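You operate a simulated robot arm through the tools that you are given. There is no shell and no other tool. Be economical: measure what you need, move in short steps, check, and stop when the job is done.

The job below is to be done with a simulated two-armed robot. You get a single attempt, and the scene is never put back.

JOB
Pick up the white box from the top of the wall bench with one hand, pass it to the other hand and put it on the shelf under the plan board. Set down upright: white box.
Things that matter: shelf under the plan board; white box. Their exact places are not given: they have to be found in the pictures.

The check looks at the end state, three seconds after you hand in, the way a careful person would. Anything else that was tipped, shoved, dropped, spilled or broken makes it a failure.

ROBOT AND FRAMES
Two 7-joint arms with two-finger parallel grippers on one trunk, on a base that drives. Base frame: it is fixed to the floor where the robot stands at the start and does not move with it; the origin is under the middle of the robot, x ahead of it, y to its left, z up. Lengths are in mm, angles in degrees, forces in N, time in s.
The left shoulder is at the start at [50, 165, 1080], the right one opposite. With the tool pointing down near the work surface each hand reaches from about 240 to 700 mm from the robot's upright axis, wherever it stands, measured 20 degrees to its own side. Places, roughly: shelf under the plan board [-1300, 3100, 400]; white box [500, 2750, 1000]. Payload 3.91 kg a hand.
Tool frame (each hand has its own): the origin (TCP) lies between the finger pads and is the grasp point; the fingertips stand 30 mm ahead of it; z points along the fingers, y is the line along which they close. The gripper opens to 110 mm. The fingers are 20 mm wide and 10 mm thick; the gripper's body (48 by 112 mm) begins 55 mm behind the TCP.
Orientation is that of the tool frame in the base frame, as a unit quaternion [w, x, y, z]. With the fingers straight down and closing along the base's y, the tool's x points along the base's -x, its y along +y and its z along -z.

CONTROLS
- The arms move only by the tool arm_command. It takes "left_steps", "right_steps" or both (then of equal length, played together; a hand with none holds still); each is a list of rows, each a list of 7 numbers: the opening, from 0 (shut) to 1 (fully open), then the shift along the tool's x, y, z in mm, then the turn, a rotation vector about the tool's x, y, z in rad. In form: [[fingers, x, y, z, wx, wy, wz], ...]. A call has 1 to 8 rows; each row shifts and turns the commanded pose from where the row before left it, along the tool's axes as they then stand. A row lasts 0.2 s, in which the tool goes at most 50 mm and 8.6 degrees; a call with a longer step from one row to the next is refused whole, and so is a gripper value outside its range. Where a pose cannot be reached the arm comes as near as it can. A force on the tool above 40 N (or 10 N above the force at the start of the call, whichever is more), or a blocked arm, ends the call early, and 0.2 s more pass. Each finger travels about 45 mm/s and halts on what it meets, pressing with about 35 N; the grip force reading is that of the motor and also rises with nothing between the fingers. The clock runs only during rows and for 0.2 s after the last one: add rows that do not move to give the fingers time. It gives the time, the measured TCP pose, the force on the tool (base axes), the opening and the grip force at its end, in the units of the frame above (readings bear some noise), with the torque about the TCP (base axes, N m) and any sound that the robot's microphone picked up.
- Cameras (640 x 400 px; columns grow to the right, rows downward): "scene" is now at [119.6, 10.7, 1258.1]; the picture's right is [0.12, -0.99, 0.00], its down [-0.49, -0.06, -0.87] and it looks along [0.86, 0.11, -0.50] (base axes); focal length 236 px, centre (320, 200). "left" rides on the left gripper at [72, -17, -103] in its tool frame; the picture's right is [0.23, 0.97, 0.00], its down [-0.76, 0.18, -0.62] and it looks along [-0.61, 0.14, 0.78] (tool axes); focal length 222 px, centre (320, 200). "right" rides on the right gripper at [72, 17, -103] in its tool frame; the picture's right is [-0.23, 0.97, 0.00], its down [-0.76, -0.18, -0.62] and it looks along [-0.61, -0.14, 0.78] (tool axes); focal length 222 px, centre (320, 200).
- grab_frame(camera): a new picture of that camera. It takes no simulated time.
- move_column(by): slides the trunk up (or, below 0, down) by that many mm; the arms and the scene camera ride with it, the base frame stays. It gives what a move gives, with no picture.
- drive_base(legs): drives the robot by 1 to 6 legs, each [ahead, left, turn to the left] in mm, mm and degrees, along the robot's own axes; the way and the turn of a leg run together, so that a leg with both is an arc; at most 1500 mm and 180 degrees a leg. The arms and the cameras ride along, it lands a little off, and it stops where it bumps. It gives what a move gives.
- aim_head(pan, tilt): turns the head with the scene camera to pan (to the left, within 80 degrees either way) and tilt (down, from -29 to 69), counted from straight ahead of the robot. It gives what a move gives.
- locate(camera, pixels): there is no depth. For up to 12 entries [column, row, z] of the newest picture of that camera ("zoom" is the newest enlarged one), the place [x, y] in the base frame at which the ray of that pixel passes the height z, good to about 3 mm. It takes no simulated time.
- close_up(camera, box): a new picture of the part [left, top, right, bottom] of that camera's present view, enlarged. It takes no simulated time.
- finish_job(): hands the job in; it is judged then, once.

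Work in short steps. Measure before you move; look again where a grasp or a placing could have gone wrong, and mend it. You have 90 turns and 76 pictures in all, those below and enlarged ones among them. Open the grippers and draw the arms clear of the work before you hand the job in, unless the task says otherwise; then end with one line.

The tools are called as a command line: name --argument value ..., lists and objects as JSON in quotes. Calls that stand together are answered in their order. arm_command: Moves the arms, as the interface text tells. Its arguments: {"type":"object","properties":{"left_steps":{"type":"array","items":{"type":"array","items":{"type":"number"}}},"right_steps":{"type":"array","items":{"type":"array","items":{"type":"number"}}}},"required":[]} The other tools are called the same way: move_column (by) slides the trunk up or down; drive_base (legs) drives the base; aim_head (pan, tilt) turns the head that bears the scene camera; grab_frame (camera) takes a picture; locate (camera, pixels) gives the place at which the rays of pixels pass given heights; close_up (camera, box) takes an enlarged picture of a part of a camera's view; finish_job () hands the job in.

At the start:

```text
time_s: 0.0
left_eef_pos: [514.7, 239.2, 1139.9]
left_tcp_rot: [0.001, 0.0, 1.0, -0.001]
left_ft_force: [-0.4, -0.6, -0.1]
left_wrist_torque: [0.04, -0.01, 0.0]
left_gripper_width: 110.1
left_grasp_force: 0.2
right_eef_pos: [397.0, -126.9, 1156.8]
right_tcp_rot: [-0.001, -0.001, 1.0, 0.0]
right_ft_force: [-0.2, 0.5, -1.1]
right_wrist_torque: [0.02, 0.0, 0.02]
right_gripper_width: 110.1
right_grasp_force: 0.0
trunk travel left (down, up): [-300.0, 203.0]
robot x, y, heading: [-0.6, -0.7, 0.3]
head pan, tilt: [7.1, 29.8]
```

scene: 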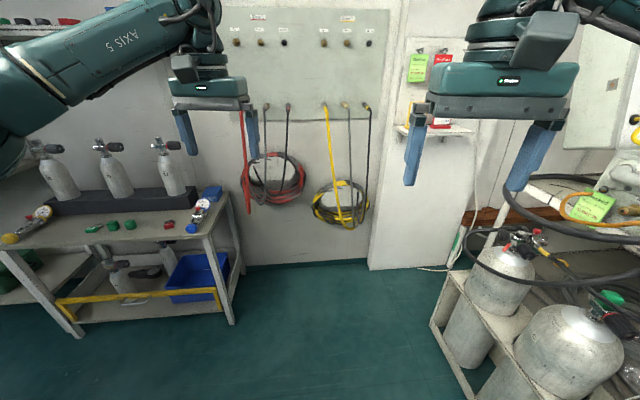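
right: 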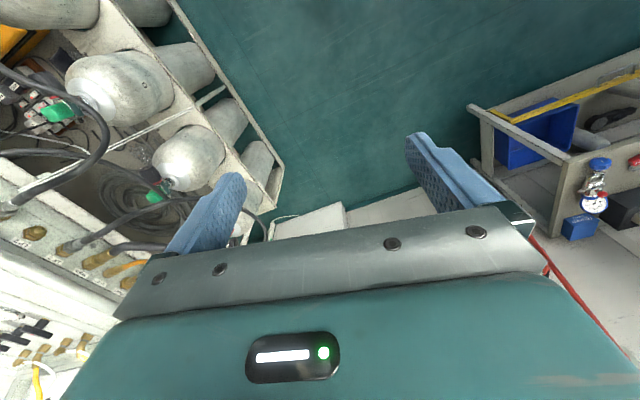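
left: 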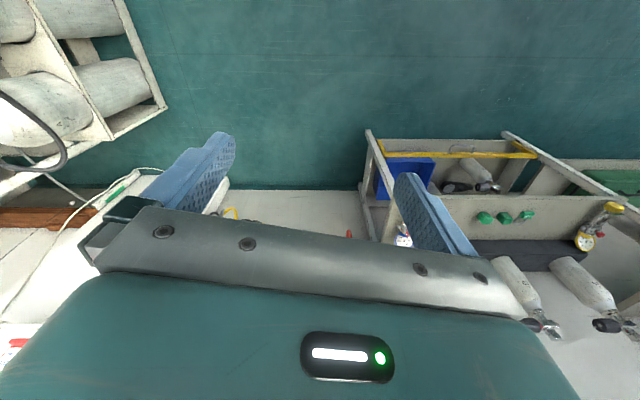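

The box should be to the left at about (500, 2750). I pan the head left to see the room.

aim_head --pan 75 --tilt 15

grab_frame --camera "scene"

```text
time_s: 1.4
left_eef_pos: [514.4, 240.4, 1140.2]
left_tcp_rot: [0.001, 0.001, 1.0, 0.0]
left_ft_force: [0.8, -0.3, 0.5]
left_wrist_torque: [0.03, 0.01, 0.0]
left_gripper_width: 110.1
left_grasp_force: 0.0
right_eef_pos: [396.2, -126.4, 1156.3]
right_tcp_rot: [0.0, 0.0, 1.0, 0.0]
right_ft_force: [0.1, -0.2, 0.7]
right_wrist_torque: [-0.02, 0.01, -0.01]
right_gripper_width: 109.7
right_grasp_force: 0.0
trunk travel left (down, up): [-300.0, 203.0]
robot x, y, heading: [-0.4, 0.8, 0.0]
head pan, tilt: [75.0, 15.0]
```

```text
72 pictures are left
```

scene: 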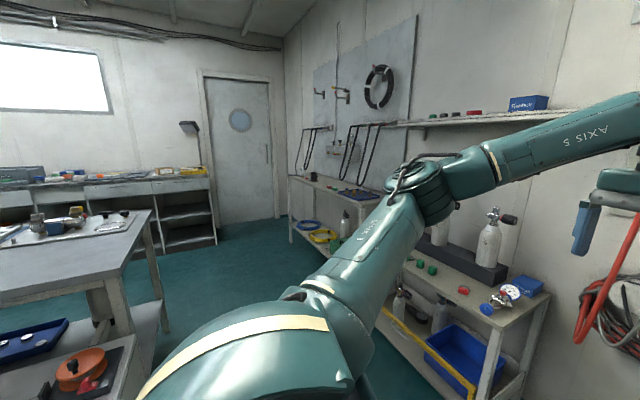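

The view is blocked by the left arm; I turn the base 90° left in place (the floor around is open, hands are at 1.14 m height) and look ahead.

locate --camera "scene" --pixels '[[150, 212, 900], [110, 280, 900], [165, 330, 0], [280, 218, 0], [215, 240, 0], [140, 340, 500], [289, 242, 0], [290, 180, 900]]'

drive_base --legs '[[0, 0, 90]]'

aim_head --pan 0 --tilt 15

grab_frame --camera "scene"

```text
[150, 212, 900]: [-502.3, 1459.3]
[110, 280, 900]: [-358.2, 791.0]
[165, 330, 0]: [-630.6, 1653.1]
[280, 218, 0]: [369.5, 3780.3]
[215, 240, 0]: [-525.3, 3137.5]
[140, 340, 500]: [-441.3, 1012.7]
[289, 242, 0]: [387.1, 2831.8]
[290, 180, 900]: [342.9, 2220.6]
```

```text
time_s: 5.5
left_eef_pos: [-224.9, 520.4, 1140.2]
left_tcp_rot: [0.0, -0.697, 0.717, 0.0]
left_ft_force: [0.5, 0.6, -0.5]
left_wrist_torque: [0.02, -0.01, -0.01]
left_gripper_width: 109.8
left_grasp_force: 0.0
right_eef_pos: [137.5, 393.5, 1156.9]
right_tcp_rot: [0.0, -0.697, 0.717, 0.0]
right_ft_force: [0.0, 0.4, 0.1]
right_wrist_torque: [0.02, 0.01, -0.01]
right_gripper_width: 110.0
right_grasp_force: 0.0
trunk travel left (down, up): [-300.0, 203.0]
robot x, y, heading: [-3.0, -0.1, 88.3]
head pan, tilt: [75.0, 15.0]
```

```text
time_s: 7.0
left_eef_pos: [-225.1, 519.8, 1139.4]
left_tcp_rot: [0.001, -0.697, 0.717, 0.001]
left_ft_force: [0.4, 0.3, 0.8]
left_wrist_torque: [0.0, 0.01, -0.01]
left_gripper_width: 109.7
left_grasp_force: 0.0
right_eef_pos: [138.7, 392.5, 1156.7]
right_tcp_rot: [0.0, -0.697, 0.717, 0.0]
right_ft_force: [0.3, 0.5, -0.2]
right_wrist_torque: [0.0, 0.03, 0.0]
right_gripper_width: 109.8
right_grasp_force: 0.1
trunk travel left (down, up): [-300.0, 203.0]
robot x, y, heading: [2.7, -1.4, 88.1]
head pan, tilt: [0.0, 15.0]
```

```text
71 pictures are left
```

scene: 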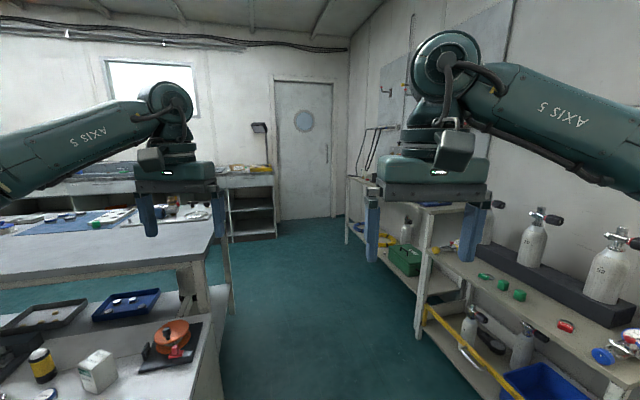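

The corridor ahead lies between the island (left) and right benches. I measure its edges before driving.

locate --camera "scene" --pixels '[[220, 400, 0], [232, 315, 0], [417, 335, 0], [346, 240, 0], [280, 220, 0], [276, 236, 0], [346, 178, 1000], [346, 178, 900], [417, 255, 900], [213, 235, 900], [203, 310, 500], [232, 243, 0]]'

close_up --camera "scene" --box '[220, 100, 460, 250]'

```text
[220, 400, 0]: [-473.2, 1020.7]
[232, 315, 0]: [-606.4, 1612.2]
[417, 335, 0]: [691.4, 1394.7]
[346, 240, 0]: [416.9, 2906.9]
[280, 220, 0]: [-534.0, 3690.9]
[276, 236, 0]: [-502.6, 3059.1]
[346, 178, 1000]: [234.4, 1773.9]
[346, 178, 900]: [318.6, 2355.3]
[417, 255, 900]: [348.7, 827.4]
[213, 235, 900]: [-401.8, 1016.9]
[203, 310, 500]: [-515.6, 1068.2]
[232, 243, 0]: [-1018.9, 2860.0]
```

```text
2.67 times, centred on (340, 175) of scene
```

zoom: 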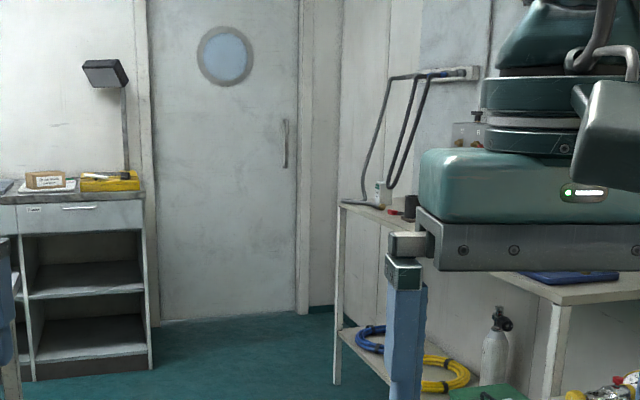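

The aisle is clear from x≈-470 to 690. I drive forward 1200 mm and slightly right, then look toward the far bench.

drive_base --legs '[[1200, -20, 0]]'

aim_head --pan -20 --tilt 25

grab_frame --camera "scene"

grab_frame --camera "right"

```text
time_s: 13.1
left_eef_pos: [-169.4, 1723.4, 1139.1]
left_tcp_rot: [0.0, -0.697, 0.717, 0.002]
left_ft_force: [-0.8, 0.4, 0.1]
left_wrist_torque: [0.01, 0.01, 0.01]
left_gripper_width: 110.1
left_grasp_force: 0.0
right_eef_pos: [193.5, 1596.4, 1156.4]
right_tcp_rot: [0.0, -0.697, 0.717, -0.001]
right_ft_force: [0.4, -0.4, -0.8]
right_wrist_torque: [0.01, -0.01, 0.0]
right_gripper_width: 109.9
right_grasp_force: 0.0
trunk travel left (down, up): [-300.0, 203.0]
robot x, y, heading: [51.1, 1201.3, 88.3]
head pan, tilt: [0.0, 15.0]
```

```text
time_s: 13.9
left_eef_pos: [-169.7, 1722.8, 1139.5]
left_tcp_rot: [0.001, -0.697, 0.717, 0.001]
left_ft_force: [-0.2, 0.2, -0.5]
left_wrist_torque: [0.02, 0.01, 0.01]
left_gripper_width: 110.0
left_grasp_force: 0.0
right_eef_pos: [192.2, 1595.6, 1157.9]
right_tcp_rot: [-0.001, -0.697, 0.717, 0.0]
right_ft_force: [-0.3, -0.4, 0.3]
right_wrist_torque: [0.02, -0.02, 0.01]
right_gripper_width: 109.9
right_grasp_force: 0.0
trunk travel left (down, up): [-300.0, 203.0]
robot x, y, heading: [52.4, 1200.5, 88.5]
head pan, tilt: [-20.0, 25.0]
```

```text
69 pictures are left
```

scene: 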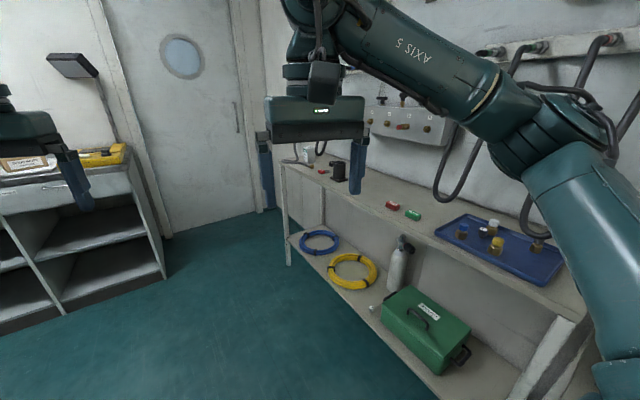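

```text
68 pictures are left
```

right: 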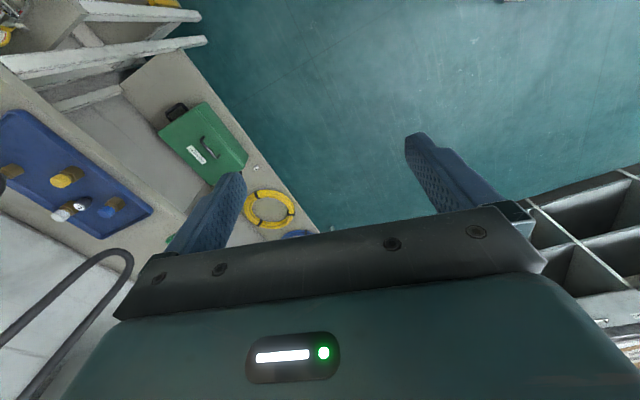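

I zoom into the far end of the right bench where something whitish stands at (308,157).

close_up --camera "scene" --box '[260, 90, 440, 220]'

aim_head --pan 45 --tilt 20

grab_frame --camera "scene"

```text
3.08 times, centred on (350, 155) of scene
```

zoom: 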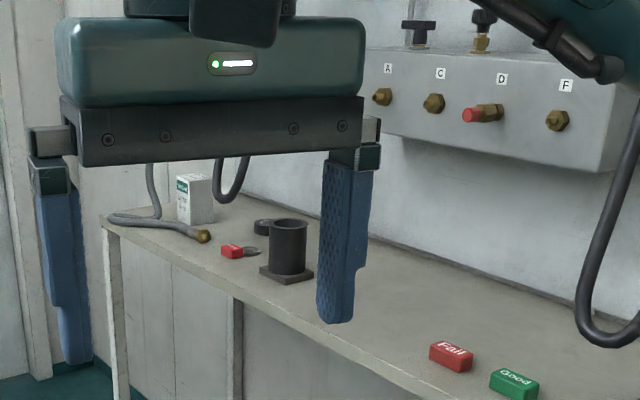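

```text
time_s: 15.3
left_eef_pos: [-169.7, 1723.1, 1139.1]
left_tcp_rot: [0.0, -0.697, 0.717, 0.001]
left_ft_force: [0.9, 0.1, -0.7]
left_wrist_torque: [-0.01, -0.01, -0.02]
left_gripper_width: 110.0
left_grasp_force: 0.0
right_eef_pos: [192.1, 1596.0, 1157.3]
right_tcp_rot: [0.0, -0.696, 0.718, 0.0]
right_ft_force: [0.4, 0.0, -0.1]
right_wrist_torque: [-0.01, 0.03, 0.01]
right_gripper_width: 110.0
right_grasp_force: 0.0
trunk travel left (down, up): [-300.0, 203.0]
robot x, y, heading: [53.0, 1200.9, 88.3]
head pan, tilt: [45.0, 20.0]
```

```text
66 pictures are left
```

scene: 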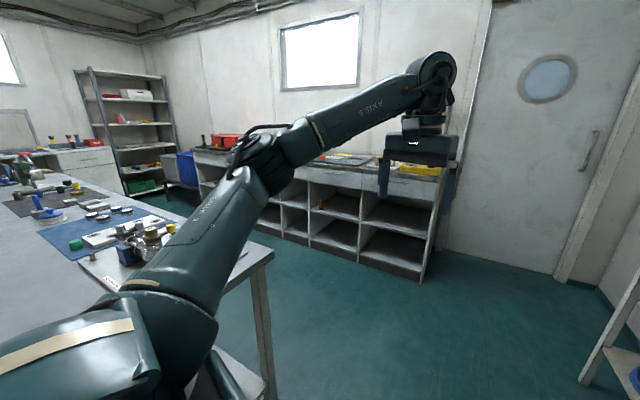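

Found: a small white box with green label at zoom (195,198) near the bench's far end. I drive forward ~1000 mm to get near and look again.

drive_base --legs '[[1000, 40, 0]]'

aim_head --pan -45 --tilt 35

grab_frame --camera "scene"

grab_frame --camera "left"

```text
time_s: 20.4
left_eef_pos: [-186.1, 2707.9, 1139.0]
left_tcp_rot: [0.001, -0.699, 0.716, 0.001]
left_ft_force: [-0.3, 0.6, 0.1]
left_wrist_torque: [-0.01, -0.02, 0.01]
left_gripper_width: 109.7
left_grasp_force: 0.1
right_eef_pos: [176.9, 2580.7, 1156.6]
right_tcp_rot: [-0.001, -0.698, 0.716, 0.0]
right_ft_force: [0.1, -0.2, -0.3]
right_wrist_torque: [-0.02, 0.0, -0.04]
right_gripper_width: 110.1
right_grasp_force: 0.0
trunk travel left (down, up): [-300.0, 203.0]
robot x, y, heading: [39.4, 2188.5, 88.5]
head pan, tilt: [45.0, 20.0]
```

```text
time_s: 22.1
left_eef_pos: [-185.7, 2707.9, 1140.2]
left_tcp_rot: [0.001, -0.698, 0.716, 0.0]
left_ft_force: [0.1, -0.1, 0.3]
left_wrist_torque: [0.01, -0.02, -0.01]
left_gripper_width: 109.9
left_grasp_force: 0.1
right_eef_pos: [176.2, 2580.1, 1158.7]
right_tcp_rot: [0.0, -0.698, 0.716, 0.0]
right_ft_force: [-0.2, 0.9, -0.4]
right_wrist_torque: [0.0, 0.0, 0.01]
right_gripper_width: 109.7
right_grasp_force: 0.1
trunk travel left (down, up): [-300.0, 203.0]
robot x, y, heading: [42.9, 2189.3, 88.5]
head pan, tilt: [-45.0, 35.0]
```

```text
65 pictures are left
```

scene: 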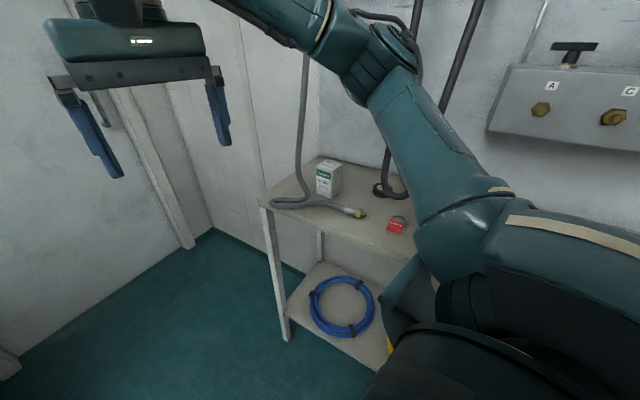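

```text
64 pictures are left
```

left: 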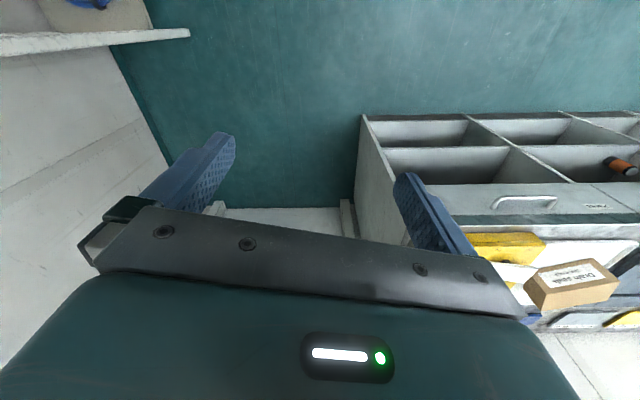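

The box is at (328,178), a hose wraps in front of it at left/bottom. I measure the bench height via the front-left leg (floor 285,340; top 262,203) and the box corners.

locate --camera "scene" --pixels '[[286, 341, 0], [262, 203, 800], [262, 203, 850], [262, 203, 900], [262, 203, 750], [317, 194, 850], [330, 198, 850], [341, 189, 850]]'

close_up --camera "scene" --box '[255, 130, 415, 240]'

```text
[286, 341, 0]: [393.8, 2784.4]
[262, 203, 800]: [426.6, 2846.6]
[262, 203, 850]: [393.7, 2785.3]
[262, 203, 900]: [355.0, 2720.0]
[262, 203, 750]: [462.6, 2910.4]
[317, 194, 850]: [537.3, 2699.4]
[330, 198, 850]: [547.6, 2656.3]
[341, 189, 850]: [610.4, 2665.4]
```

```text
3.64 times, centred on (335, 185) of scene
```

zoom: 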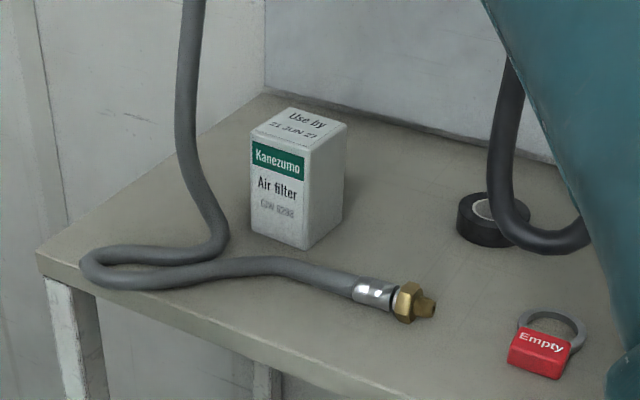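

Bench top z ≈ 850. I measure box footprint and top corners in the zoom, plus hose points.

locate --camera "zoom" --pixels '[[251, 231, 850], [306, 250, 850], [342, 214, 850], [250, 138, 940], [312, 151, 940], [347, 124, 940], [287, 106, 940], [225, 240, 860], [225, 265, 860], [195, 170, 950], [435, 310, 860], [490, 220, 870]]'

```text
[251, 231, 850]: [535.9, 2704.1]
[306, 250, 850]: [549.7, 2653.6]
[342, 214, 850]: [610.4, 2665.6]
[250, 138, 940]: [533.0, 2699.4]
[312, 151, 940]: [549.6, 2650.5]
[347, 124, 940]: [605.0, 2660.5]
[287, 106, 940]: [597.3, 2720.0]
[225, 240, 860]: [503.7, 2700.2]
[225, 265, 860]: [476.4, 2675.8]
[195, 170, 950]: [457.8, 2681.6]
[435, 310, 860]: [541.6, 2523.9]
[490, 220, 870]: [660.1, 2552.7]
```

Box ≈52 × 62 × 87 mm, centre ≈(573, 2685), rotated ≈12°; the vertical hose strand is near x≈460–500. I move the base so the right hand can reach (heading ≈57°), and look again from there to triangulate the hose.

locate --camera "scene" --pixels '[[297, 165, 860], [297, 165, 960], [297, 165, 1060], [306, 60, 1000], [306, 60, 1100], [306, 60, 1200], [300, 120, 950], [300, 120, 1050], [300, 120, 1150]]'

drive_base --legs '[[100, -15, 0], [0, 0, -31]]'

aim_head --pan -20 --tilt 25

grab_frame --camera "scene"

grab_frame --camera "right"

```text
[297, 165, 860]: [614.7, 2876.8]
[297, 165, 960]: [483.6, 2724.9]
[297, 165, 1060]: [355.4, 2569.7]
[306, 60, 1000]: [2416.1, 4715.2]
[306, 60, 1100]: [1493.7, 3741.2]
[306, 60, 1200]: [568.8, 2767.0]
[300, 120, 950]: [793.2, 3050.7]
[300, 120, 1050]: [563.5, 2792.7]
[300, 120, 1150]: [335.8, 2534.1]
```

```text
time_s: 24.8
left_eef_pos: [133.1, 2848.8, 1140.0]
left_tcp_rot: [0.001, -0.481, 0.877, 0.0]
left_ft_force: [0.0, 0.5, -0.6]
left_wrist_torque: [0.01, -0.01, -0.01]
left_gripper_width: 109.9
left_grasp_force: 0.1
right_eef_pos: [380.4, 2552.9, 1157.3]
right_tcp_rot: [0.0, -0.48, 0.877, 0.0]
right_ft_force: [-0.5, 0.0, 0.5]
right_wrist_torque: [0.02, 0.01, 0.03]
right_gripper_width: 110.1
right_grasp_force: 0.0
trunk travel left (down, up): [-300.0, 203.0]
robot x, y, heading: [56.8, 2284.2, 57.5]
head pan, tilt: [-45.0, 35.0]
```

```text
time_s: 25.6
left_eef_pos: [132.6, 2848.1, 1138.9]
left_tcp_rot: [0.0, -0.481, 0.877, 0.0]
left_ft_force: [-0.1, 0.2, 0.8]
left_wrist_torque: [0.01, -0.03, -0.01]
left_gripper_width: 109.8
left_grasp_force: 0.0
right_eef_pos: [378.2, 2553.9, 1158.7]
right_tcp_rot: [0.0, -0.48, 0.877, 0.0]
right_ft_force: [0.3, 0.3, 0.6]
right_wrist_torque: [-0.02, -0.01, 0.0]
right_gripper_width: 110.1
right_grasp_force: 0.1
trunk travel left (down, up): [-300.0, 203.0]
robot x, y, heading: [58.1, 2285.9, 57.5]
head pan, tilt: [-20.0, 25.0]
```

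```text
62 pictures are left
```

scene: 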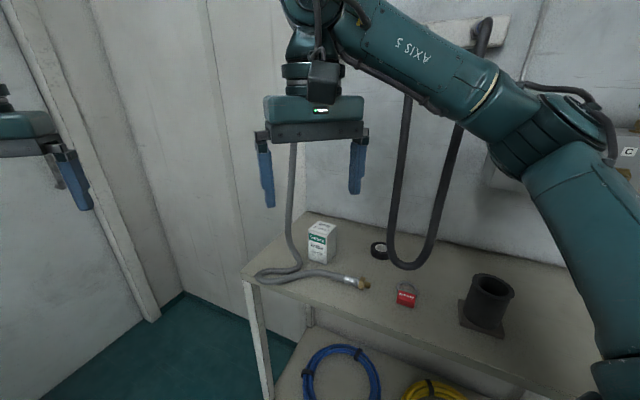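

```text
61 pictures are left
```

right: 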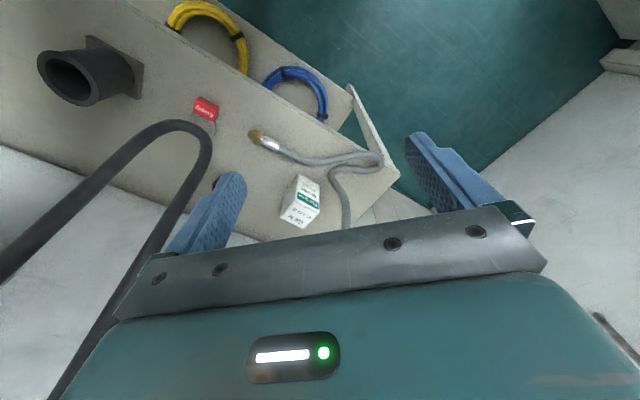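

I triangulate the hose strand from both views and recheck the box.

locate --camera "scene" --pixels '[[290, 240, 900], [290, 240, 1000], [289, 215, 900], [289, 215, 1000], [289, 215, 1100], [292, 160, 1000], [292, 160, 1100], [292, 160, 1200], [310, 258, 850], [323, 263, 850], [335, 253, 850]]'

locate --camera "right" --pixels '[[345, 215, 850], [345, 215, 900], [345, 215, 950], [345, 215, 1000], [335, 185, 850], [335, 185, 900], [304, 228, 937], [280, 215, 937], [318, 205, 850], [319, 210, 850]]'

close_up --camera "right" --box '[240, 120, 420, 240]'

```text
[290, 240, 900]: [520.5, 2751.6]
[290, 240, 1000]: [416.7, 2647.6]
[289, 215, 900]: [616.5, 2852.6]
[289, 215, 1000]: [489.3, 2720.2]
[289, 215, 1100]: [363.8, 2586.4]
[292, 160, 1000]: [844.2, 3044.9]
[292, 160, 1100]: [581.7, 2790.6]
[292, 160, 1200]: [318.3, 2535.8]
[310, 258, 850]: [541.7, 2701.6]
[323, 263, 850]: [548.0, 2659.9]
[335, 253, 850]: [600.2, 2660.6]
```

```text
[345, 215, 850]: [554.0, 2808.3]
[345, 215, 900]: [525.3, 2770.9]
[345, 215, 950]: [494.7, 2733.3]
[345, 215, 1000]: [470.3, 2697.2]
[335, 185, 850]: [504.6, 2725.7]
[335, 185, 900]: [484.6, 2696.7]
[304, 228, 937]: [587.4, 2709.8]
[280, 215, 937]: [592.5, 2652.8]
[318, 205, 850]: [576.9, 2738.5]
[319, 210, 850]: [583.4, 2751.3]
```

```text
3.33 times, centred on (330, 180) of right
```

zoom: 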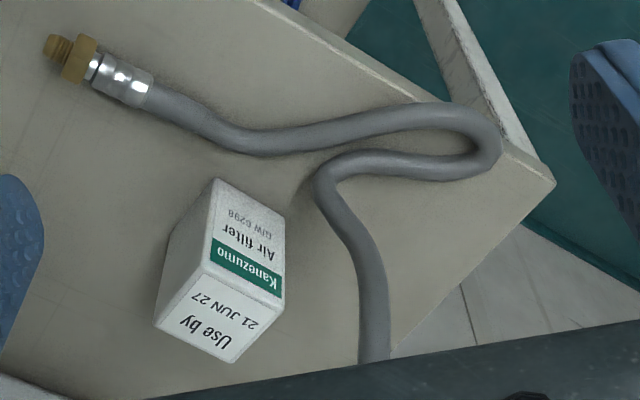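

The grey strand stands close to the box's −x/+y side, so I plan a tool tilted away from it (wrist leaning to −y) closing along the box's 62 mm axis. I check where the black hose loop hangs.

locate --camera "scene" --pixels '[[405, 267, 860], [405, 267, 900], [405, 267, 950], [389, 235, 900], [389, 235, 950], [389, 235, 1000], [430, 245, 900], [430, 245, 950], [398, 150, 1000], [398, 150, 1100]]'

locate --camera "right" --pixels '[[175, 124, 860], [175, 124, 900], [175, 124, 950], [209, 148, 860], [209, 148, 900], [209, 148, 950], [190, 200, 900], [190, 200, 950], [190, 200, 1000], [128, 160, 900], [128, 160, 950]]'

close_up --camera "scene" --box '[260, 90, 500, 290]'

```text
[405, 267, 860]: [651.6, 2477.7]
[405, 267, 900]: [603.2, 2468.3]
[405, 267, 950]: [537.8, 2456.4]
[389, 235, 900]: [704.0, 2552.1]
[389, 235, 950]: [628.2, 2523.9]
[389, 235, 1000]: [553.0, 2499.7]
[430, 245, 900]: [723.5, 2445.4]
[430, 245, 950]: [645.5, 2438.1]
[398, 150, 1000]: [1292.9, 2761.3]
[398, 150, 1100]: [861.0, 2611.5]
```

```text
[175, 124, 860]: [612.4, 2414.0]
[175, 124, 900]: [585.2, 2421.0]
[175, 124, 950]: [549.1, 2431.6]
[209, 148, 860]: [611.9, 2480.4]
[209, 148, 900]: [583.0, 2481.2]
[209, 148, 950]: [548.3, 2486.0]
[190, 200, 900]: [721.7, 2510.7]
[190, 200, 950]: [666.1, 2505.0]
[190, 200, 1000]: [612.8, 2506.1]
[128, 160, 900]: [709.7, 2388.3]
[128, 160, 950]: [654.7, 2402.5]
```

```text
2.00 times, centred on (380, 190) of scene
```

zoom: 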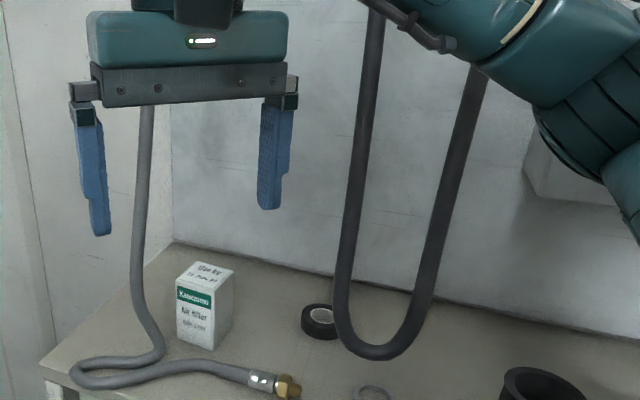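

The black loop hangs around (620, 2515), so I want the arm to come more from −x. I tuck the left hand in by 150 mm, then turn to heading ≈40° and shift to about (40, 2500).

arm_command --left_steps '[[1, 37.5, 0, 0, 0, 0, 0], [1, 37.5, 0, 0, 0, 0, 0], [1, 37.5, 0, 0, 0, 0, 0], [1, 37.5, 0, 0, 0, 0, 0]]'

drive_base --legs '[[0, 0, -17.5], [124, 176, 0]]'

aim_head --pan -20 --tilt 30

grab_frame --camera "scene"

grab_frame --camera "right"

```text
time_s: 26.6
left_eef_pos: [51.4, 2722.7, 1139.9]
left_tcp_rot: [0.0, -0.481, 0.877, 0.001]
left_ft_force: [0.4, 0.1, 0.8]
left_wrist_torque: [-0.02, -0.02, 0.05]
left_gripper_width: 110.0
left_grasp_force: 0.1
right_eef_pos: [378.5, 2552.9, 1158.8]
right_tcp_rot: [0.0, -0.48, 0.877, 0.0]
right_ft_force: [0.0, 0.0, 0.2]
right_wrist_torque: [-0.01, -0.02, -0.01]
right_gripper_width: 109.8
right_grasp_force: 0.0
trunk travel left (down, up): [-300.0, 203.0]
robot x, y, heading: [59.1, 2287.5, 57.4]
head pan, tilt: [-20.0, 25.0]
```

```text
time_s: 29.8
left_eef_pos: [166.0, 2915.3, 1139.8]
left_tcp_rot: [0.0, -0.343, 0.939, 0.0]
left_ft_force: [0.1, -0.4, 1.1]
left_wrist_torque: [0.0, 0.01, 0.0]
left_gripper_width: 110.1
left_grasp_force: 0.1
right_eef_pos: [425.2, 2658.1, 1156.2]
right_tcp_rot: [0.0, -0.344, 0.939, 0.0]
right_ft_force: [-0.1, 0.3, -0.1]
right_wrist_torque: [0.01, 0.0, -0.01]
right_gripper_width: 110.1
right_grasp_force: 0.0
trunk travel left (down, up): [-300.0, 203.0]
robot x, y, heading: [40.8, 2495.3, 40.2]
head pan, tilt: [-20.0, 25.0]
```

```text
time_s: 30.4
left_eef_pos: [164.9, 2914.9, 1140.5]
left_tcp_rot: [0.001, -0.343, 0.939, 0.001]
left_ft_force: [-0.4, 0.5, -0.1]
left_wrist_torque: [0.0, -0.03, 0.01]
left_gripper_width: 110.1
left_grasp_force: 0.0
right_eef_pos: [425.5, 2657.1, 1157.6]
right_tcp_rot: [0.0, -0.342, 0.94, 0.0]
right_ft_force: [-1.5, 0.2, -0.3]
right_wrist_torque: [0.02, 0.02, -0.02]
right_gripper_width: 110.0
right_grasp_force: 0.0
trunk travel left (down, up): [-300.0, 203.0]
robot x, y, heading: [42.1, 2498.9, 39.8]
head pan, tilt: [-20.0, 30.0]
```

```text
58 pictures are left
```

scene: 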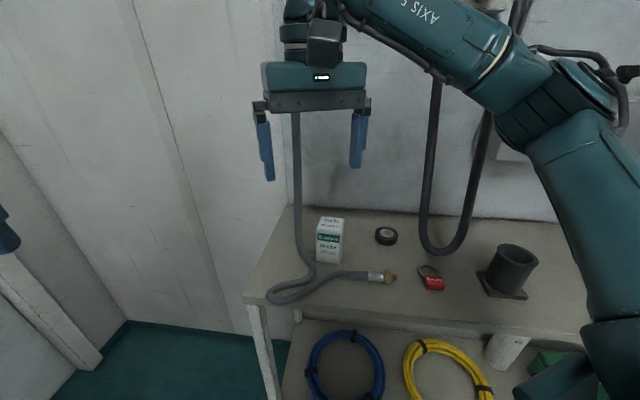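

```text
57 pictures are left
```

right: 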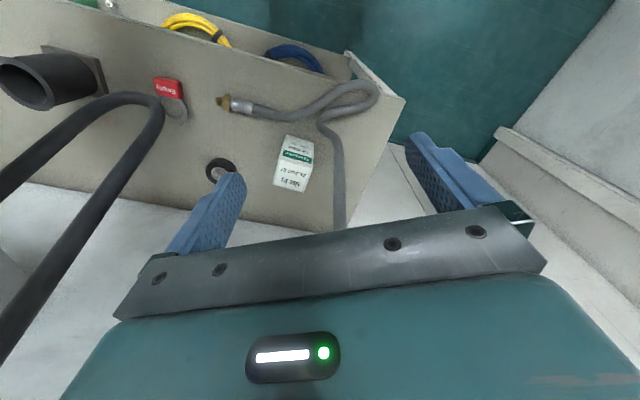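

I re-measure box corners and the grey strand from these two views.

close_up --camera "scene" --box '[260, 150, 400, 310]'

close_up --camera "right" --box '[200, 70, 400, 230]'

locate --camera "scene" --pixels '[[306, 250, 870], [306, 250, 920], [301, 215, 900], [301, 215, 1000], [301, 215, 1100], [297, 160, 1000], [297, 160, 1100], [297, 160, 1200]]'

locate --camera "right" --pixels '[[326, 133, 860], [326, 133, 900], [339, 170, 870], [339, 170, 920], [339, 170, 970], [340, 215, 900], [340, 215, 1000], [340, 215, 1100]]'

```text
2.50 times, centred on (330, 230) of scene
```

zoom: 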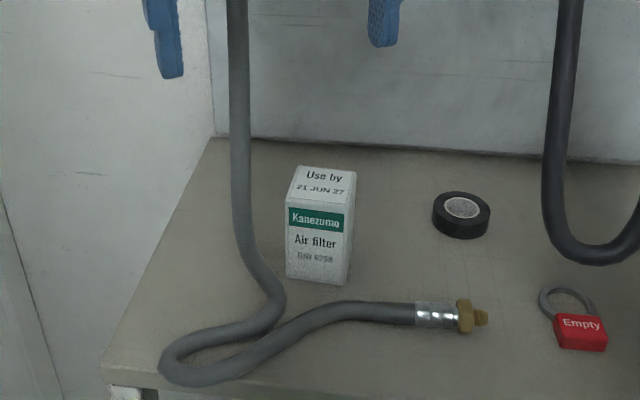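

```text
2.50 times, centred on (300, 150) of right
```

zoom: 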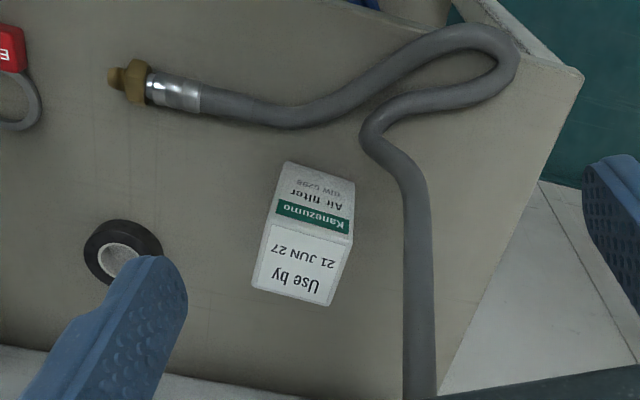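

```text
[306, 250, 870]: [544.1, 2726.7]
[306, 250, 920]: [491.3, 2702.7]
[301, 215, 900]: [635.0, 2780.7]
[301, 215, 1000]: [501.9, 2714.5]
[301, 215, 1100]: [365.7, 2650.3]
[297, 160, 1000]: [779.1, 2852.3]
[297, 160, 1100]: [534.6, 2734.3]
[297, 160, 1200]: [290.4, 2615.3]
```

```text
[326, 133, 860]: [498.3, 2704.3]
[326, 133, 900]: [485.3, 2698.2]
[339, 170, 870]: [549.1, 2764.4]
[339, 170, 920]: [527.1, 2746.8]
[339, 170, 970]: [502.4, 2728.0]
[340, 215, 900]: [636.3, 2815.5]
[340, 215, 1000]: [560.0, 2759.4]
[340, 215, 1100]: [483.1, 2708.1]
```

I locate the top-face corners in the right-hand zoom (the newest zoom).

locate --camera "zoom" --pixels '[[269, 222, 937], [351, 243, 937], [331, 306, 937], [251, 286, 937], [287, 161, 850], [356, 181, 850], [260, 222, 937], [145, 75, 860], [195, 115, 860]]'

locate --camera "scene" --pixels '[[374.8, 241, 850], [315, 260.5, 850], [337.5, 264, 850], [341, 246, 850], [315.5, 231, 937], [338.5, 235, 937], [342.4, 219, 937], [319.2, 216.5, 937]]'

```text
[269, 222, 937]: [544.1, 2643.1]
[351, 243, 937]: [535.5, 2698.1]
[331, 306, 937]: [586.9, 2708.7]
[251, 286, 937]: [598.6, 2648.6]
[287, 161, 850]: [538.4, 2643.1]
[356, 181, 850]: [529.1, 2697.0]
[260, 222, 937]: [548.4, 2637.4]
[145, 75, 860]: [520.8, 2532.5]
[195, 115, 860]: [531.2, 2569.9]
```

```text
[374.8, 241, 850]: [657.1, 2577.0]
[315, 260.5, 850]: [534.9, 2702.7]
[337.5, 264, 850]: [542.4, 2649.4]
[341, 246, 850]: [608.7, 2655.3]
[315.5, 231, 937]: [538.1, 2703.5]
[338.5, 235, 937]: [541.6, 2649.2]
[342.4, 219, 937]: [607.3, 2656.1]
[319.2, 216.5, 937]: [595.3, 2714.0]
```

Box centre ≈(569, 2679), rotated ≈9°, top 937. I rotate the right tool by +59° about vertical in place (camera to the −y side), far from the hoses, and partly close to 0.85.

locate --camera "scene" --pixels '[[424, 215, 900], [424, 215, 950], [424, 215, 1000], [434, 120, 1100], [434, 120, 1200]]'

locate --camera "right" --pixels '[[158, 118, 900], [158, 118, 950], [158, 118, 1000], [100, 205, 1000], [100, 205, 1100]]'

arm_command --right_steps '[[0.85, 0, 0, 0, 0, 0, -0.147], [0.85, 0, 0, 0, 0, 0, -0.147], [0.85, 0, 0, 0, 0, 0, -0.147], [0.85, 0, 0, 0, 0, 0, -0.147], [0.85, 0, 0, 0, 0, 0, -0.147], [0.85, 0, 0, 0, 0, 0, -0.147], [0.85, 0, 0, 0, 0, 0, -0.147]]'

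grab_frame --camera "scene"

```text
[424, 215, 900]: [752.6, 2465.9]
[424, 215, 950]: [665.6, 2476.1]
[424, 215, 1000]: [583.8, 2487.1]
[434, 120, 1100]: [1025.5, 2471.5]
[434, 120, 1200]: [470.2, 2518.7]
```

```text
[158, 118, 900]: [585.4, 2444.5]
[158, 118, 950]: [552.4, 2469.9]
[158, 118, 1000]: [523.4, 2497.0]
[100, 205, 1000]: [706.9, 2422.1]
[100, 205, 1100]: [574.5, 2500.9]
```

```text
time_s: 32.0
left_eef_pos: [164.9, 2915.6, 1140.3]
left_tcp_rot: [0.001, -0.343, 0.939, 0.0]
left_ft_force: [0.2, -0.4, -0.2]
left_wrist_torque: [-0.01, -0.01, 0.04]
left_gripper_width: 109.8
left_grasp_force: 0.1
right_eef_pos: [425.4, 2655.3, 1157.5]
right_tcp_rot: [0.0, 0.761, -0.648, 0.0]
right_ft_force: [0.5, -0.4, 0.5]
right_wrist_torque: [-0.01, 0.03, 0.0]
right_gripper_width: 93.5
right_grasp_force: 0.1
trunk travel left (down, up): [-300.0, 203.0]
robot x, y, heading: [44.3, 2501.4, 40.2]
head pan, tilt: [-20.0, 30.0]
```

```text
54 pictures are left
```

scene: 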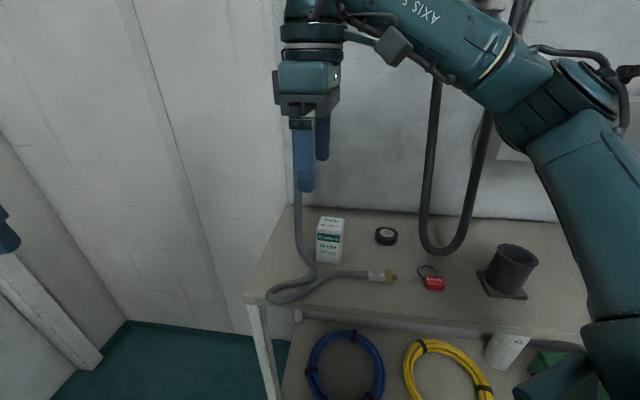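

Rotation matches the box axis. Now I tilt 12° (wrist leaning −y) and shift +148 mm in x above the box at z≈1157.

arm_command --right_steps '[[0.85, 0, 0, 0, 0, -0.105, 0], [0.85, 0, 0, 0, 0, -0.105, 0], [0.85, 6, -36.5, -1.3, 0, 0, 0], [0.85, 6, -36.5, -1.3, 0, 0, 0], [0.85, 6, -36.5, -1.3, 0, 0, 0], [0.85, 6, -36.5, -1.3, 0, 0, 0]]'

grab_frame --camera "scene"

grab_frame --camera "right"

```text
time_s: 33.4
left_eef_pos: [165.8, 2915.2, 1141.1]
left_tcp_rot: [0.001, -0.343, 0.939, 0.001]
left_ft_force: [0.4, -0.1, 0.1]
left_wrist_torque: [0.01, 0.02, 0.0]
left_gripper_width: 110.1
left_grasp_force: 0.0
right_eef_pos: [472.2, 2647.6, 1138.0]
right_tcp_rot: [-0.069, 0.756, -0.646, -0.08]
right_ft_force: [-0.4, 0.0, -0.5]
right_wrist_torque: [0.0, 0.03, -0.01]
right_gripper_width: 93.7
right_grasp_force: 0.1
right hand out of reach, approached as far as the arm can: row 4, 5, 6
trunk travel left (down, up): [-300.0, 203.0]
robot x, y, heading: [42.6, 2491.8, 40.1]
head pan, tilt: [-20.0, 30.0]
```

```text
53 pictures are left
```

scene: 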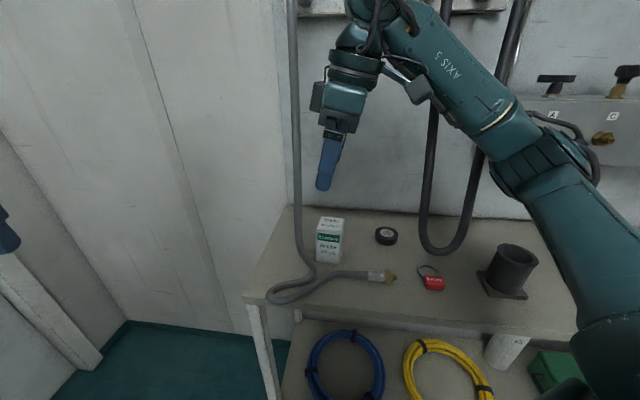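

```text
52 pictures are left
```

right: 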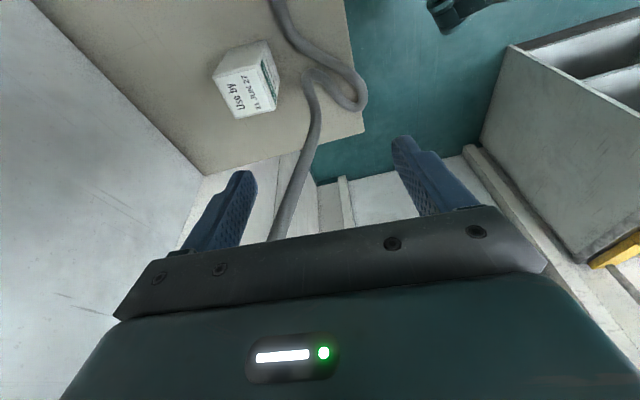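

The arm ran out of reach at this height; reach is better lower. I lower 110 mm first and then move +x again.

arm_command --right_steps '[[0.85, 7.6, 0, 36, 0, 0, 0], [0.85, 7.6, 0, 36, 0, 0, 0], [0.85, 7.6, 0, 36, 0, 0, 0], [0.85, 5, -33, -1.2, 0, 0, 0], [0.85, 5, -33, -1.2, 0, 0, 0]]'

```text
time_s: 34.6
left_eef_pos: [165.5, 2915.1, 1139.6]
left_tcp_rot: [0.0, -0.342, 0.94, 0.0]
left_ft_force: [0.2, -0.2, 0.3]
left_wrist_torque: [0.01, 0.02, -0.03]
left_gripper_width: 110.0
left_grasp_force: 0.1
right_eef_pos: [474.5, 2646.7, 1027.0]
right_tcp_rot: [-0.068, 0.755, -0.647, -0.081]
right_ft_force: [1.1, 0.6, 0.1]
right_wrist_torque: [0.05, -0.01, 0.02]
right_gripper_width: 93.5
right_grasp_force: 0.2
right hand out of reach, approached as far as the arm can: row 4, 5
trunk travel left (down, up): [-300.0, 203.0]
robot x, y, heading: [41.1, 2495.9, 40.4]
head pan, tilt: [-20.0, 30.0]
```

It stopped at the same x at both heights, so it's the wrist yaw limit rather than distance. I raise and retract the hand, then return the base to the earlier stance (heading ≈57°), which eases the wrist.

arm_command --right_steps '[[0.85, -7.6, 0, -36, 0, 0, 0], [0.85, -7.6, 0, -36, 0, 0, 0], [0.85, -7.6, 0, -36, 0, 0, 0], [0.85, -3.5, 25, 1, 0, 0, 0], [0.85, -3.5, 25, 1, 0, 0, 0]]'

drive_base --legs '[[-124, -176, 0], [0, 0, 17.5]]'

arm_command --right_steps '[[0.85, 0, 0, 0, 0.021, 0, 0.099], [0.85, 0, 0, 0, 0.021, 0, 0.099], [0.85, 0, 0, 0, 0.021, 0, 0.099]]'

```text
time_s: 35.8
left_eef_pos: [165.8, 2916.2, 1139.8]
left_tcp_rot: [0.001, -0.343, 0.939, 0.0]
left_ft_force: [-0.3, -1.3, -0.5]
left_wrist_torque: [0.01, 0.01, 0.0]
left_gripper_width: 109.9
left_grasp_force: 0.0
right_eef_pos: [421.9, 2647.9, 1135.0]
right_tcp_rot: [-0.068, 0.756, -0.646, -0.08]
right_ft_force: [0.4, -0.5, -0.6]
right_wrist_torque: [0.01, 0.01, 0.02]
right_gripper_width: 93.6
right_grasp_force: 0.0
trunk travel left (down, up): [-300.0, 203.0]
robot x, y, heading: [43.4, 2497.2, 40.0]
head pan, tilt: [-20.0, 30.0]
```

```text
time_s: 39.0
left_eef_pos: [54.4, 2720.5, 1139.9]
left_tcp_rot: [0.0, -0.482, 0.876, 0.0]
left_ft_force: [-0.5, 0.0, -0.4]
left_wrist_torque: [-0.01, 0.01, 0.0]
left_gripper_width: 109.9
left_grasp_force: 0.0
right_eef_pos: [380.2, 2543.5, 1135.1]
right_tcp_rot: [-0.055, 0.846, -0.522, -0.089]
right_ft_force: [-0.5, -0.1, 0.0]
right_wrist_torque: [0.02, -0.03, 0.02]
right_gripper_width: 93.6
right_grasp_force: 0.0
trunk travel left (down, up): [-300.0, 203.0]
robot x, y, heading: [64.1, 2286.7, 57.3]
head pan, tilt: [-20.0, 30.0]
```

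```text
time_s: 39.8
left_eef_pos: [53.6, 2721.5, 1140.5]
left_tcp_rot: [0.0, -0.483, 0.876, 0.001]
left_ft_force: [0.6, 0.6, 0.4]
left_wrist_torque: [0.0, -0.03, -0.04]
left_gripper_width: 110.1
left_grasp_force: 0.0
right_eef_pos: [381.4, 2543.1, 1134.9]
right_tcp_rot: [-0.068, 0.756, -0.646, -0.081]
right_ft_force: [0.2, 0.4, -0.2]
right_wrist_torque: [-0.01, 0.01, -0.01]
right_gripper_width: 93.6
right_grasp_force: 0.0
trunk travel left (down, up): [-300.0, 203.0]
robot x, y, heading: [62.5, 2280.3, 57.9]
head pan, tilt: [-20.0, 30.0]
```

Wrist orientation is again aligned with the box. I advance toward the pre-grasp point in two stages; first 4 of 6 steps.

arm_command --right_steps '[[0.85, -9.2, -34.5, 20.3, 0, 0, 0], [0.85, -9.2, -34.5, 20.3, 0, 0, 0], [0.85, -9.2, -34.5, 20.3, 0, 0, 0], [0.85, -9.2, -34.5, 20.3, 0, 0, 0]]'

grab_frame --camera "scene"

grab_frame --camera "right"

```text
time_s: 40.8
left_eef_pos: [53.8, 2721.1, 1140.4]
left_tcp_rot: [0.001, -0.482, 0.876, 0.0]
left_ft_force: [-0.8, 0.1, 0.3]
left_wrist_torque: [0.0, -0.04, 0.0]
left_gripper_width: 109.9
left_grasp_force: 0.1
right_eef_pos: [499.7, 2609.8, 1068.1]
right_tcp_rot: [-0.067, 0.757, -0.645, -0.079]
right_ft_force: [-0.6, 0.4, -0.3]
right_wrist_torque: [-0.02, 0.02, 0.04]
right_gripper_width: 93.7
right_grasp_force: 0.1
right hand out of reach, approached as far as the arm can: row 4
trunk travel left (down, up): [-300.0, 203.0]
robot x, y, heading: [63.3, 2282.8, 57.6]
head pan, tilt: [-20.0, 30.0]
```

```text
51 pictures are left
```

scene: 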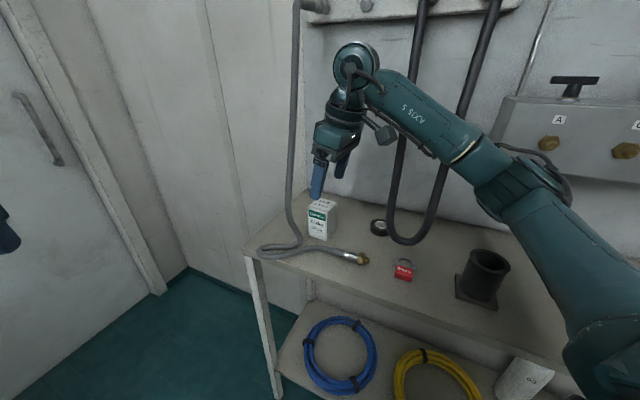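

```text
50 pictures are left
```

right: 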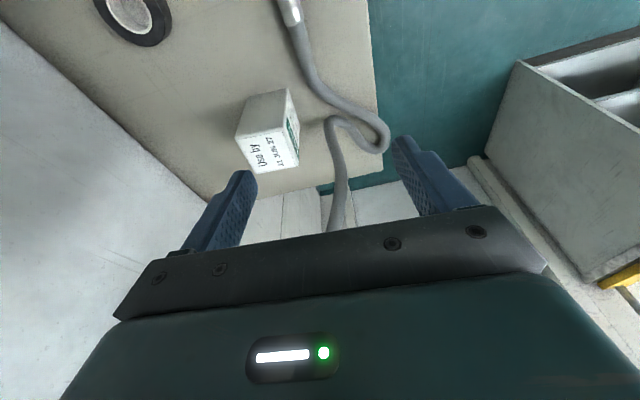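

The arm stopped ~85 mm short. I consider moving the base closer, so I look down at my own base versus the bench front.

aim_head --pan -35 --tilt 69

grab_frame --camera "scene"

```text
time_s: 41.8
left_eef_pos: [54.5, 2721.2, 1140.9]
left_tcp_rot: [0.001, -0.483, 0.876, 0.001]
left_ft_force: [-0.2, -0.2, 0.0]
left_wrist_torque: [0.0, 0.0, -0.02]
left_gripper_width: 110.2
left_grasp_force: 0.0
right_eef_pos: [499.3, 2610.2, 1068.6]
right_tcp_rot: [-0.068, 0.758, -0.644, -0.08]
right_ft_force: [-0.3, -0.2, -0.1]
right_wrist_torque: [-0.04, -0.01, -0.01]
right_gripper_width: 93.5
right_grasp_force: 0.2
trunk travel left (down, up): [-300.0, 203.0]
robot x, y, heading: [65.2, 2286.0, 57.4]
head pan, tilt: [-35.0, 68.8]
```

```text
49 pictures are left
```

scene: 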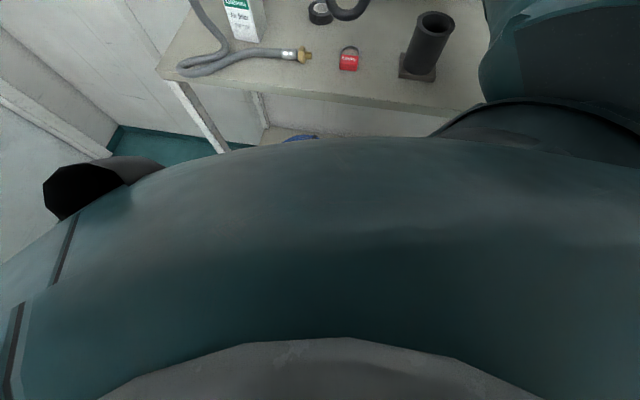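

I can't see the base, so instead of only going nearer the bench I shift mostly along +y: hand back 60 mm in −y first, then base by ≈(+31, +75) to about (95, 2360).

arm_command --right_steps '[[0.85, 29, 4.8, -6.2, 0, 0, 0], [0.85, 29, 4.8, -6.2, 0, 0, 0]]'

drive_base --legs '[[80, 14, 0]]'

aim_head --pan -20 --tilt 30

grab_frame --camera "scene"

```text
time_s: 42.4
left_eef_pos: [54.3, 2719.5, 1140.2]
left_tcp_rot: [0.001, -0.482, 0.876, 0.0]
left_ft_force: [0.0, -0.3, -0.6]
left_wrist_torque: [0.01, -0.03, 0.03]
left_gripper_width: 110.0
left_grasp_force: 0.0
right_eef_pos: [499.4, 2552.5, 1068.0]
right_tcp_rot: [-0.069, 0.757, -0.644, -0.08]
right_ft_force: [-1.0, 0.0, -0.6]
right_wrist_torque: [-0.02, 0.02, -0.01]
right_gripper_width: 93.4
right_grasp_force: 0.2
trunk travel left (down, up): [-300.0, 203.0]
robot x, y, heading: [60.1, 2288.0, 57.7]
head pan, tilt: [-35.0, 68.8]
```

```text
time_s: 43.5
left_eef_pos: [84.4, 2796.9, 1140.1]
left_tcp_rot: [0.001, -0.482, 0.876, 0.0]
left_ft_force: [-0.3, 1.0, 0.2]
left_wrist_torque: [-0.01, 0.01, 0.01]
left_gripper_width: 110.2
left_grasp_force: 0.1
right_eef_pos: [530.2, 2626.5, 1067.2]
right_tcp_rot: [-0.067, 0.757, -0.645, -0.08]
right_ft_force: [-0.5, 0.1, -0.4]
right_wrist_torque: [-0.02, 0.0, -0.03]
right_gripper_width: 93.7
right_grasp_force: 0.1
trunk travel left (down, up): [-300.0, 203.0]
robot x, y, heading: [92.8, 2357.3, 57.6]
head pan, tilt: [-35.0, 68.8]
```

```text
time_s: 44.5
left_eef_pos: [84.9, 2795.7, 1140.0]
left_tcp_rot: [0.0, -0.482, 0.876, 0.0]
left_ft_force: [-0.8, 0.3, -0.1]
left_wrist_torque: [-0.02, -0.02, -0.02]
left_gripper_width: 109.8
left_grasp_force: 0.0
right_eef_pos: [529.9, 2625.3, 1067.4]
right_tcp_rot: [-0.068, 0.757, -0.645, -0.081]
right_ft_force: [-0.6, 0.1, -0.4]
right_wrist_torque: [0.01, -0.02, 0.01]
right_gripper_width: 93.2
right_grasp_force: 0.1
trunk travel left (down, up): [-300.0, 203.0]
robot x, y, heading: [87.6, 2358.4, 57.8]
head pan, tilt: [-20.0, 30.0]
```

```text
48 pictures are left
```

scene: 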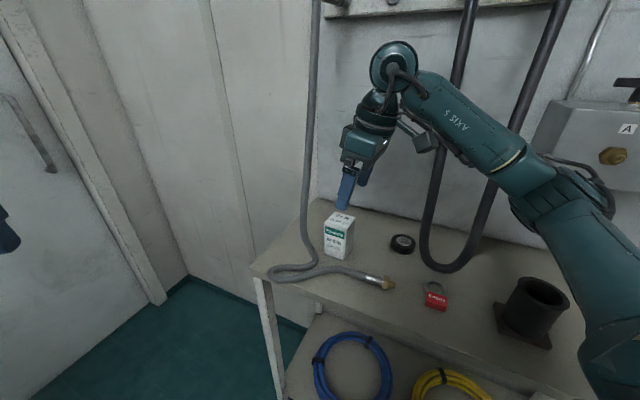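

Good clearance. I step to the pre-grasp point (573, 2654, 1027) and look from the hand camera.

arm_command --right_steps '[[0.85, -6, -23.5, 21.7, 0, 0, 0], [0.85, -6, -23.5, 21.7, 0, 0, 0]]'

grab_frame --camera "right"

close_up --camera "scene" --box '[270, 90, 470, 290]'

```text
time_s: 45.1
left_eef_pos: [85.7, 2795.6, 1140.4]
left_tcp_rot: [0.0, -0.482, 0.876, 0.0]
left_ft_force: [-0.1, -0.5, 0.0]
left_wrist_torque: [0.01, -0.03, -0.01]
left_gripper_width: 110.2
left_grasp_force: 0.1
right_eef_pos: [550.5, 2640.5, 1047.8]
right_tcp_rot: [-0.069, 0.756, -0.645, -0.08]
right_ft_force: [1.1, 0.0, -0.1]
right_wrist_torque: [-0.02, 0.0, 0.0]
right_gripper_width: 93.5
right_grasp_force: 0.1
right hand out of reach, approached as far as the arm can: row 2
trunk travel left (down, up): [-300.0, 203.0]
robot x, y, heading: [89.4, 2359.2, 57.4]
head pan, tilt: [-20.0, 30.0]
```

```text
47 pictures are left
```

right: 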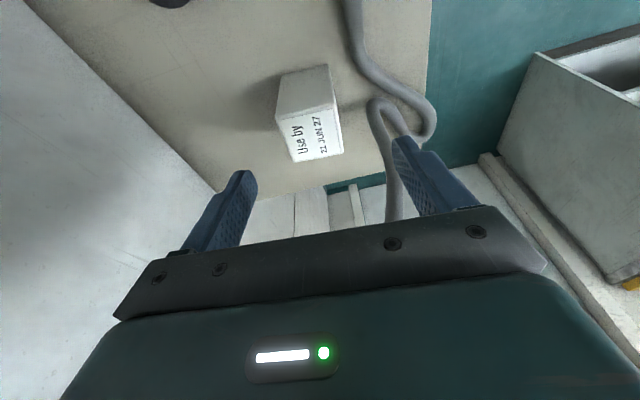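

```text
2.00 times, centred on (370, 190) of scene
```

zoom: 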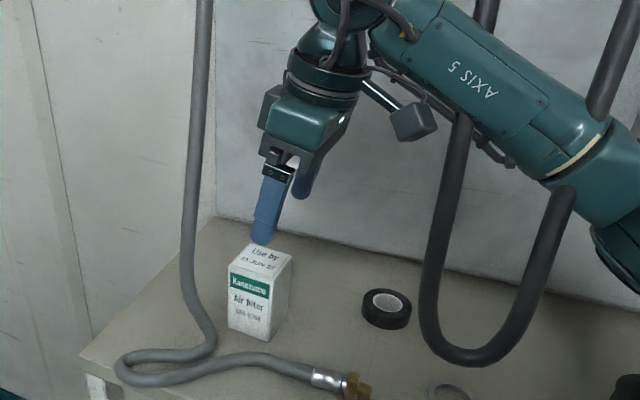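

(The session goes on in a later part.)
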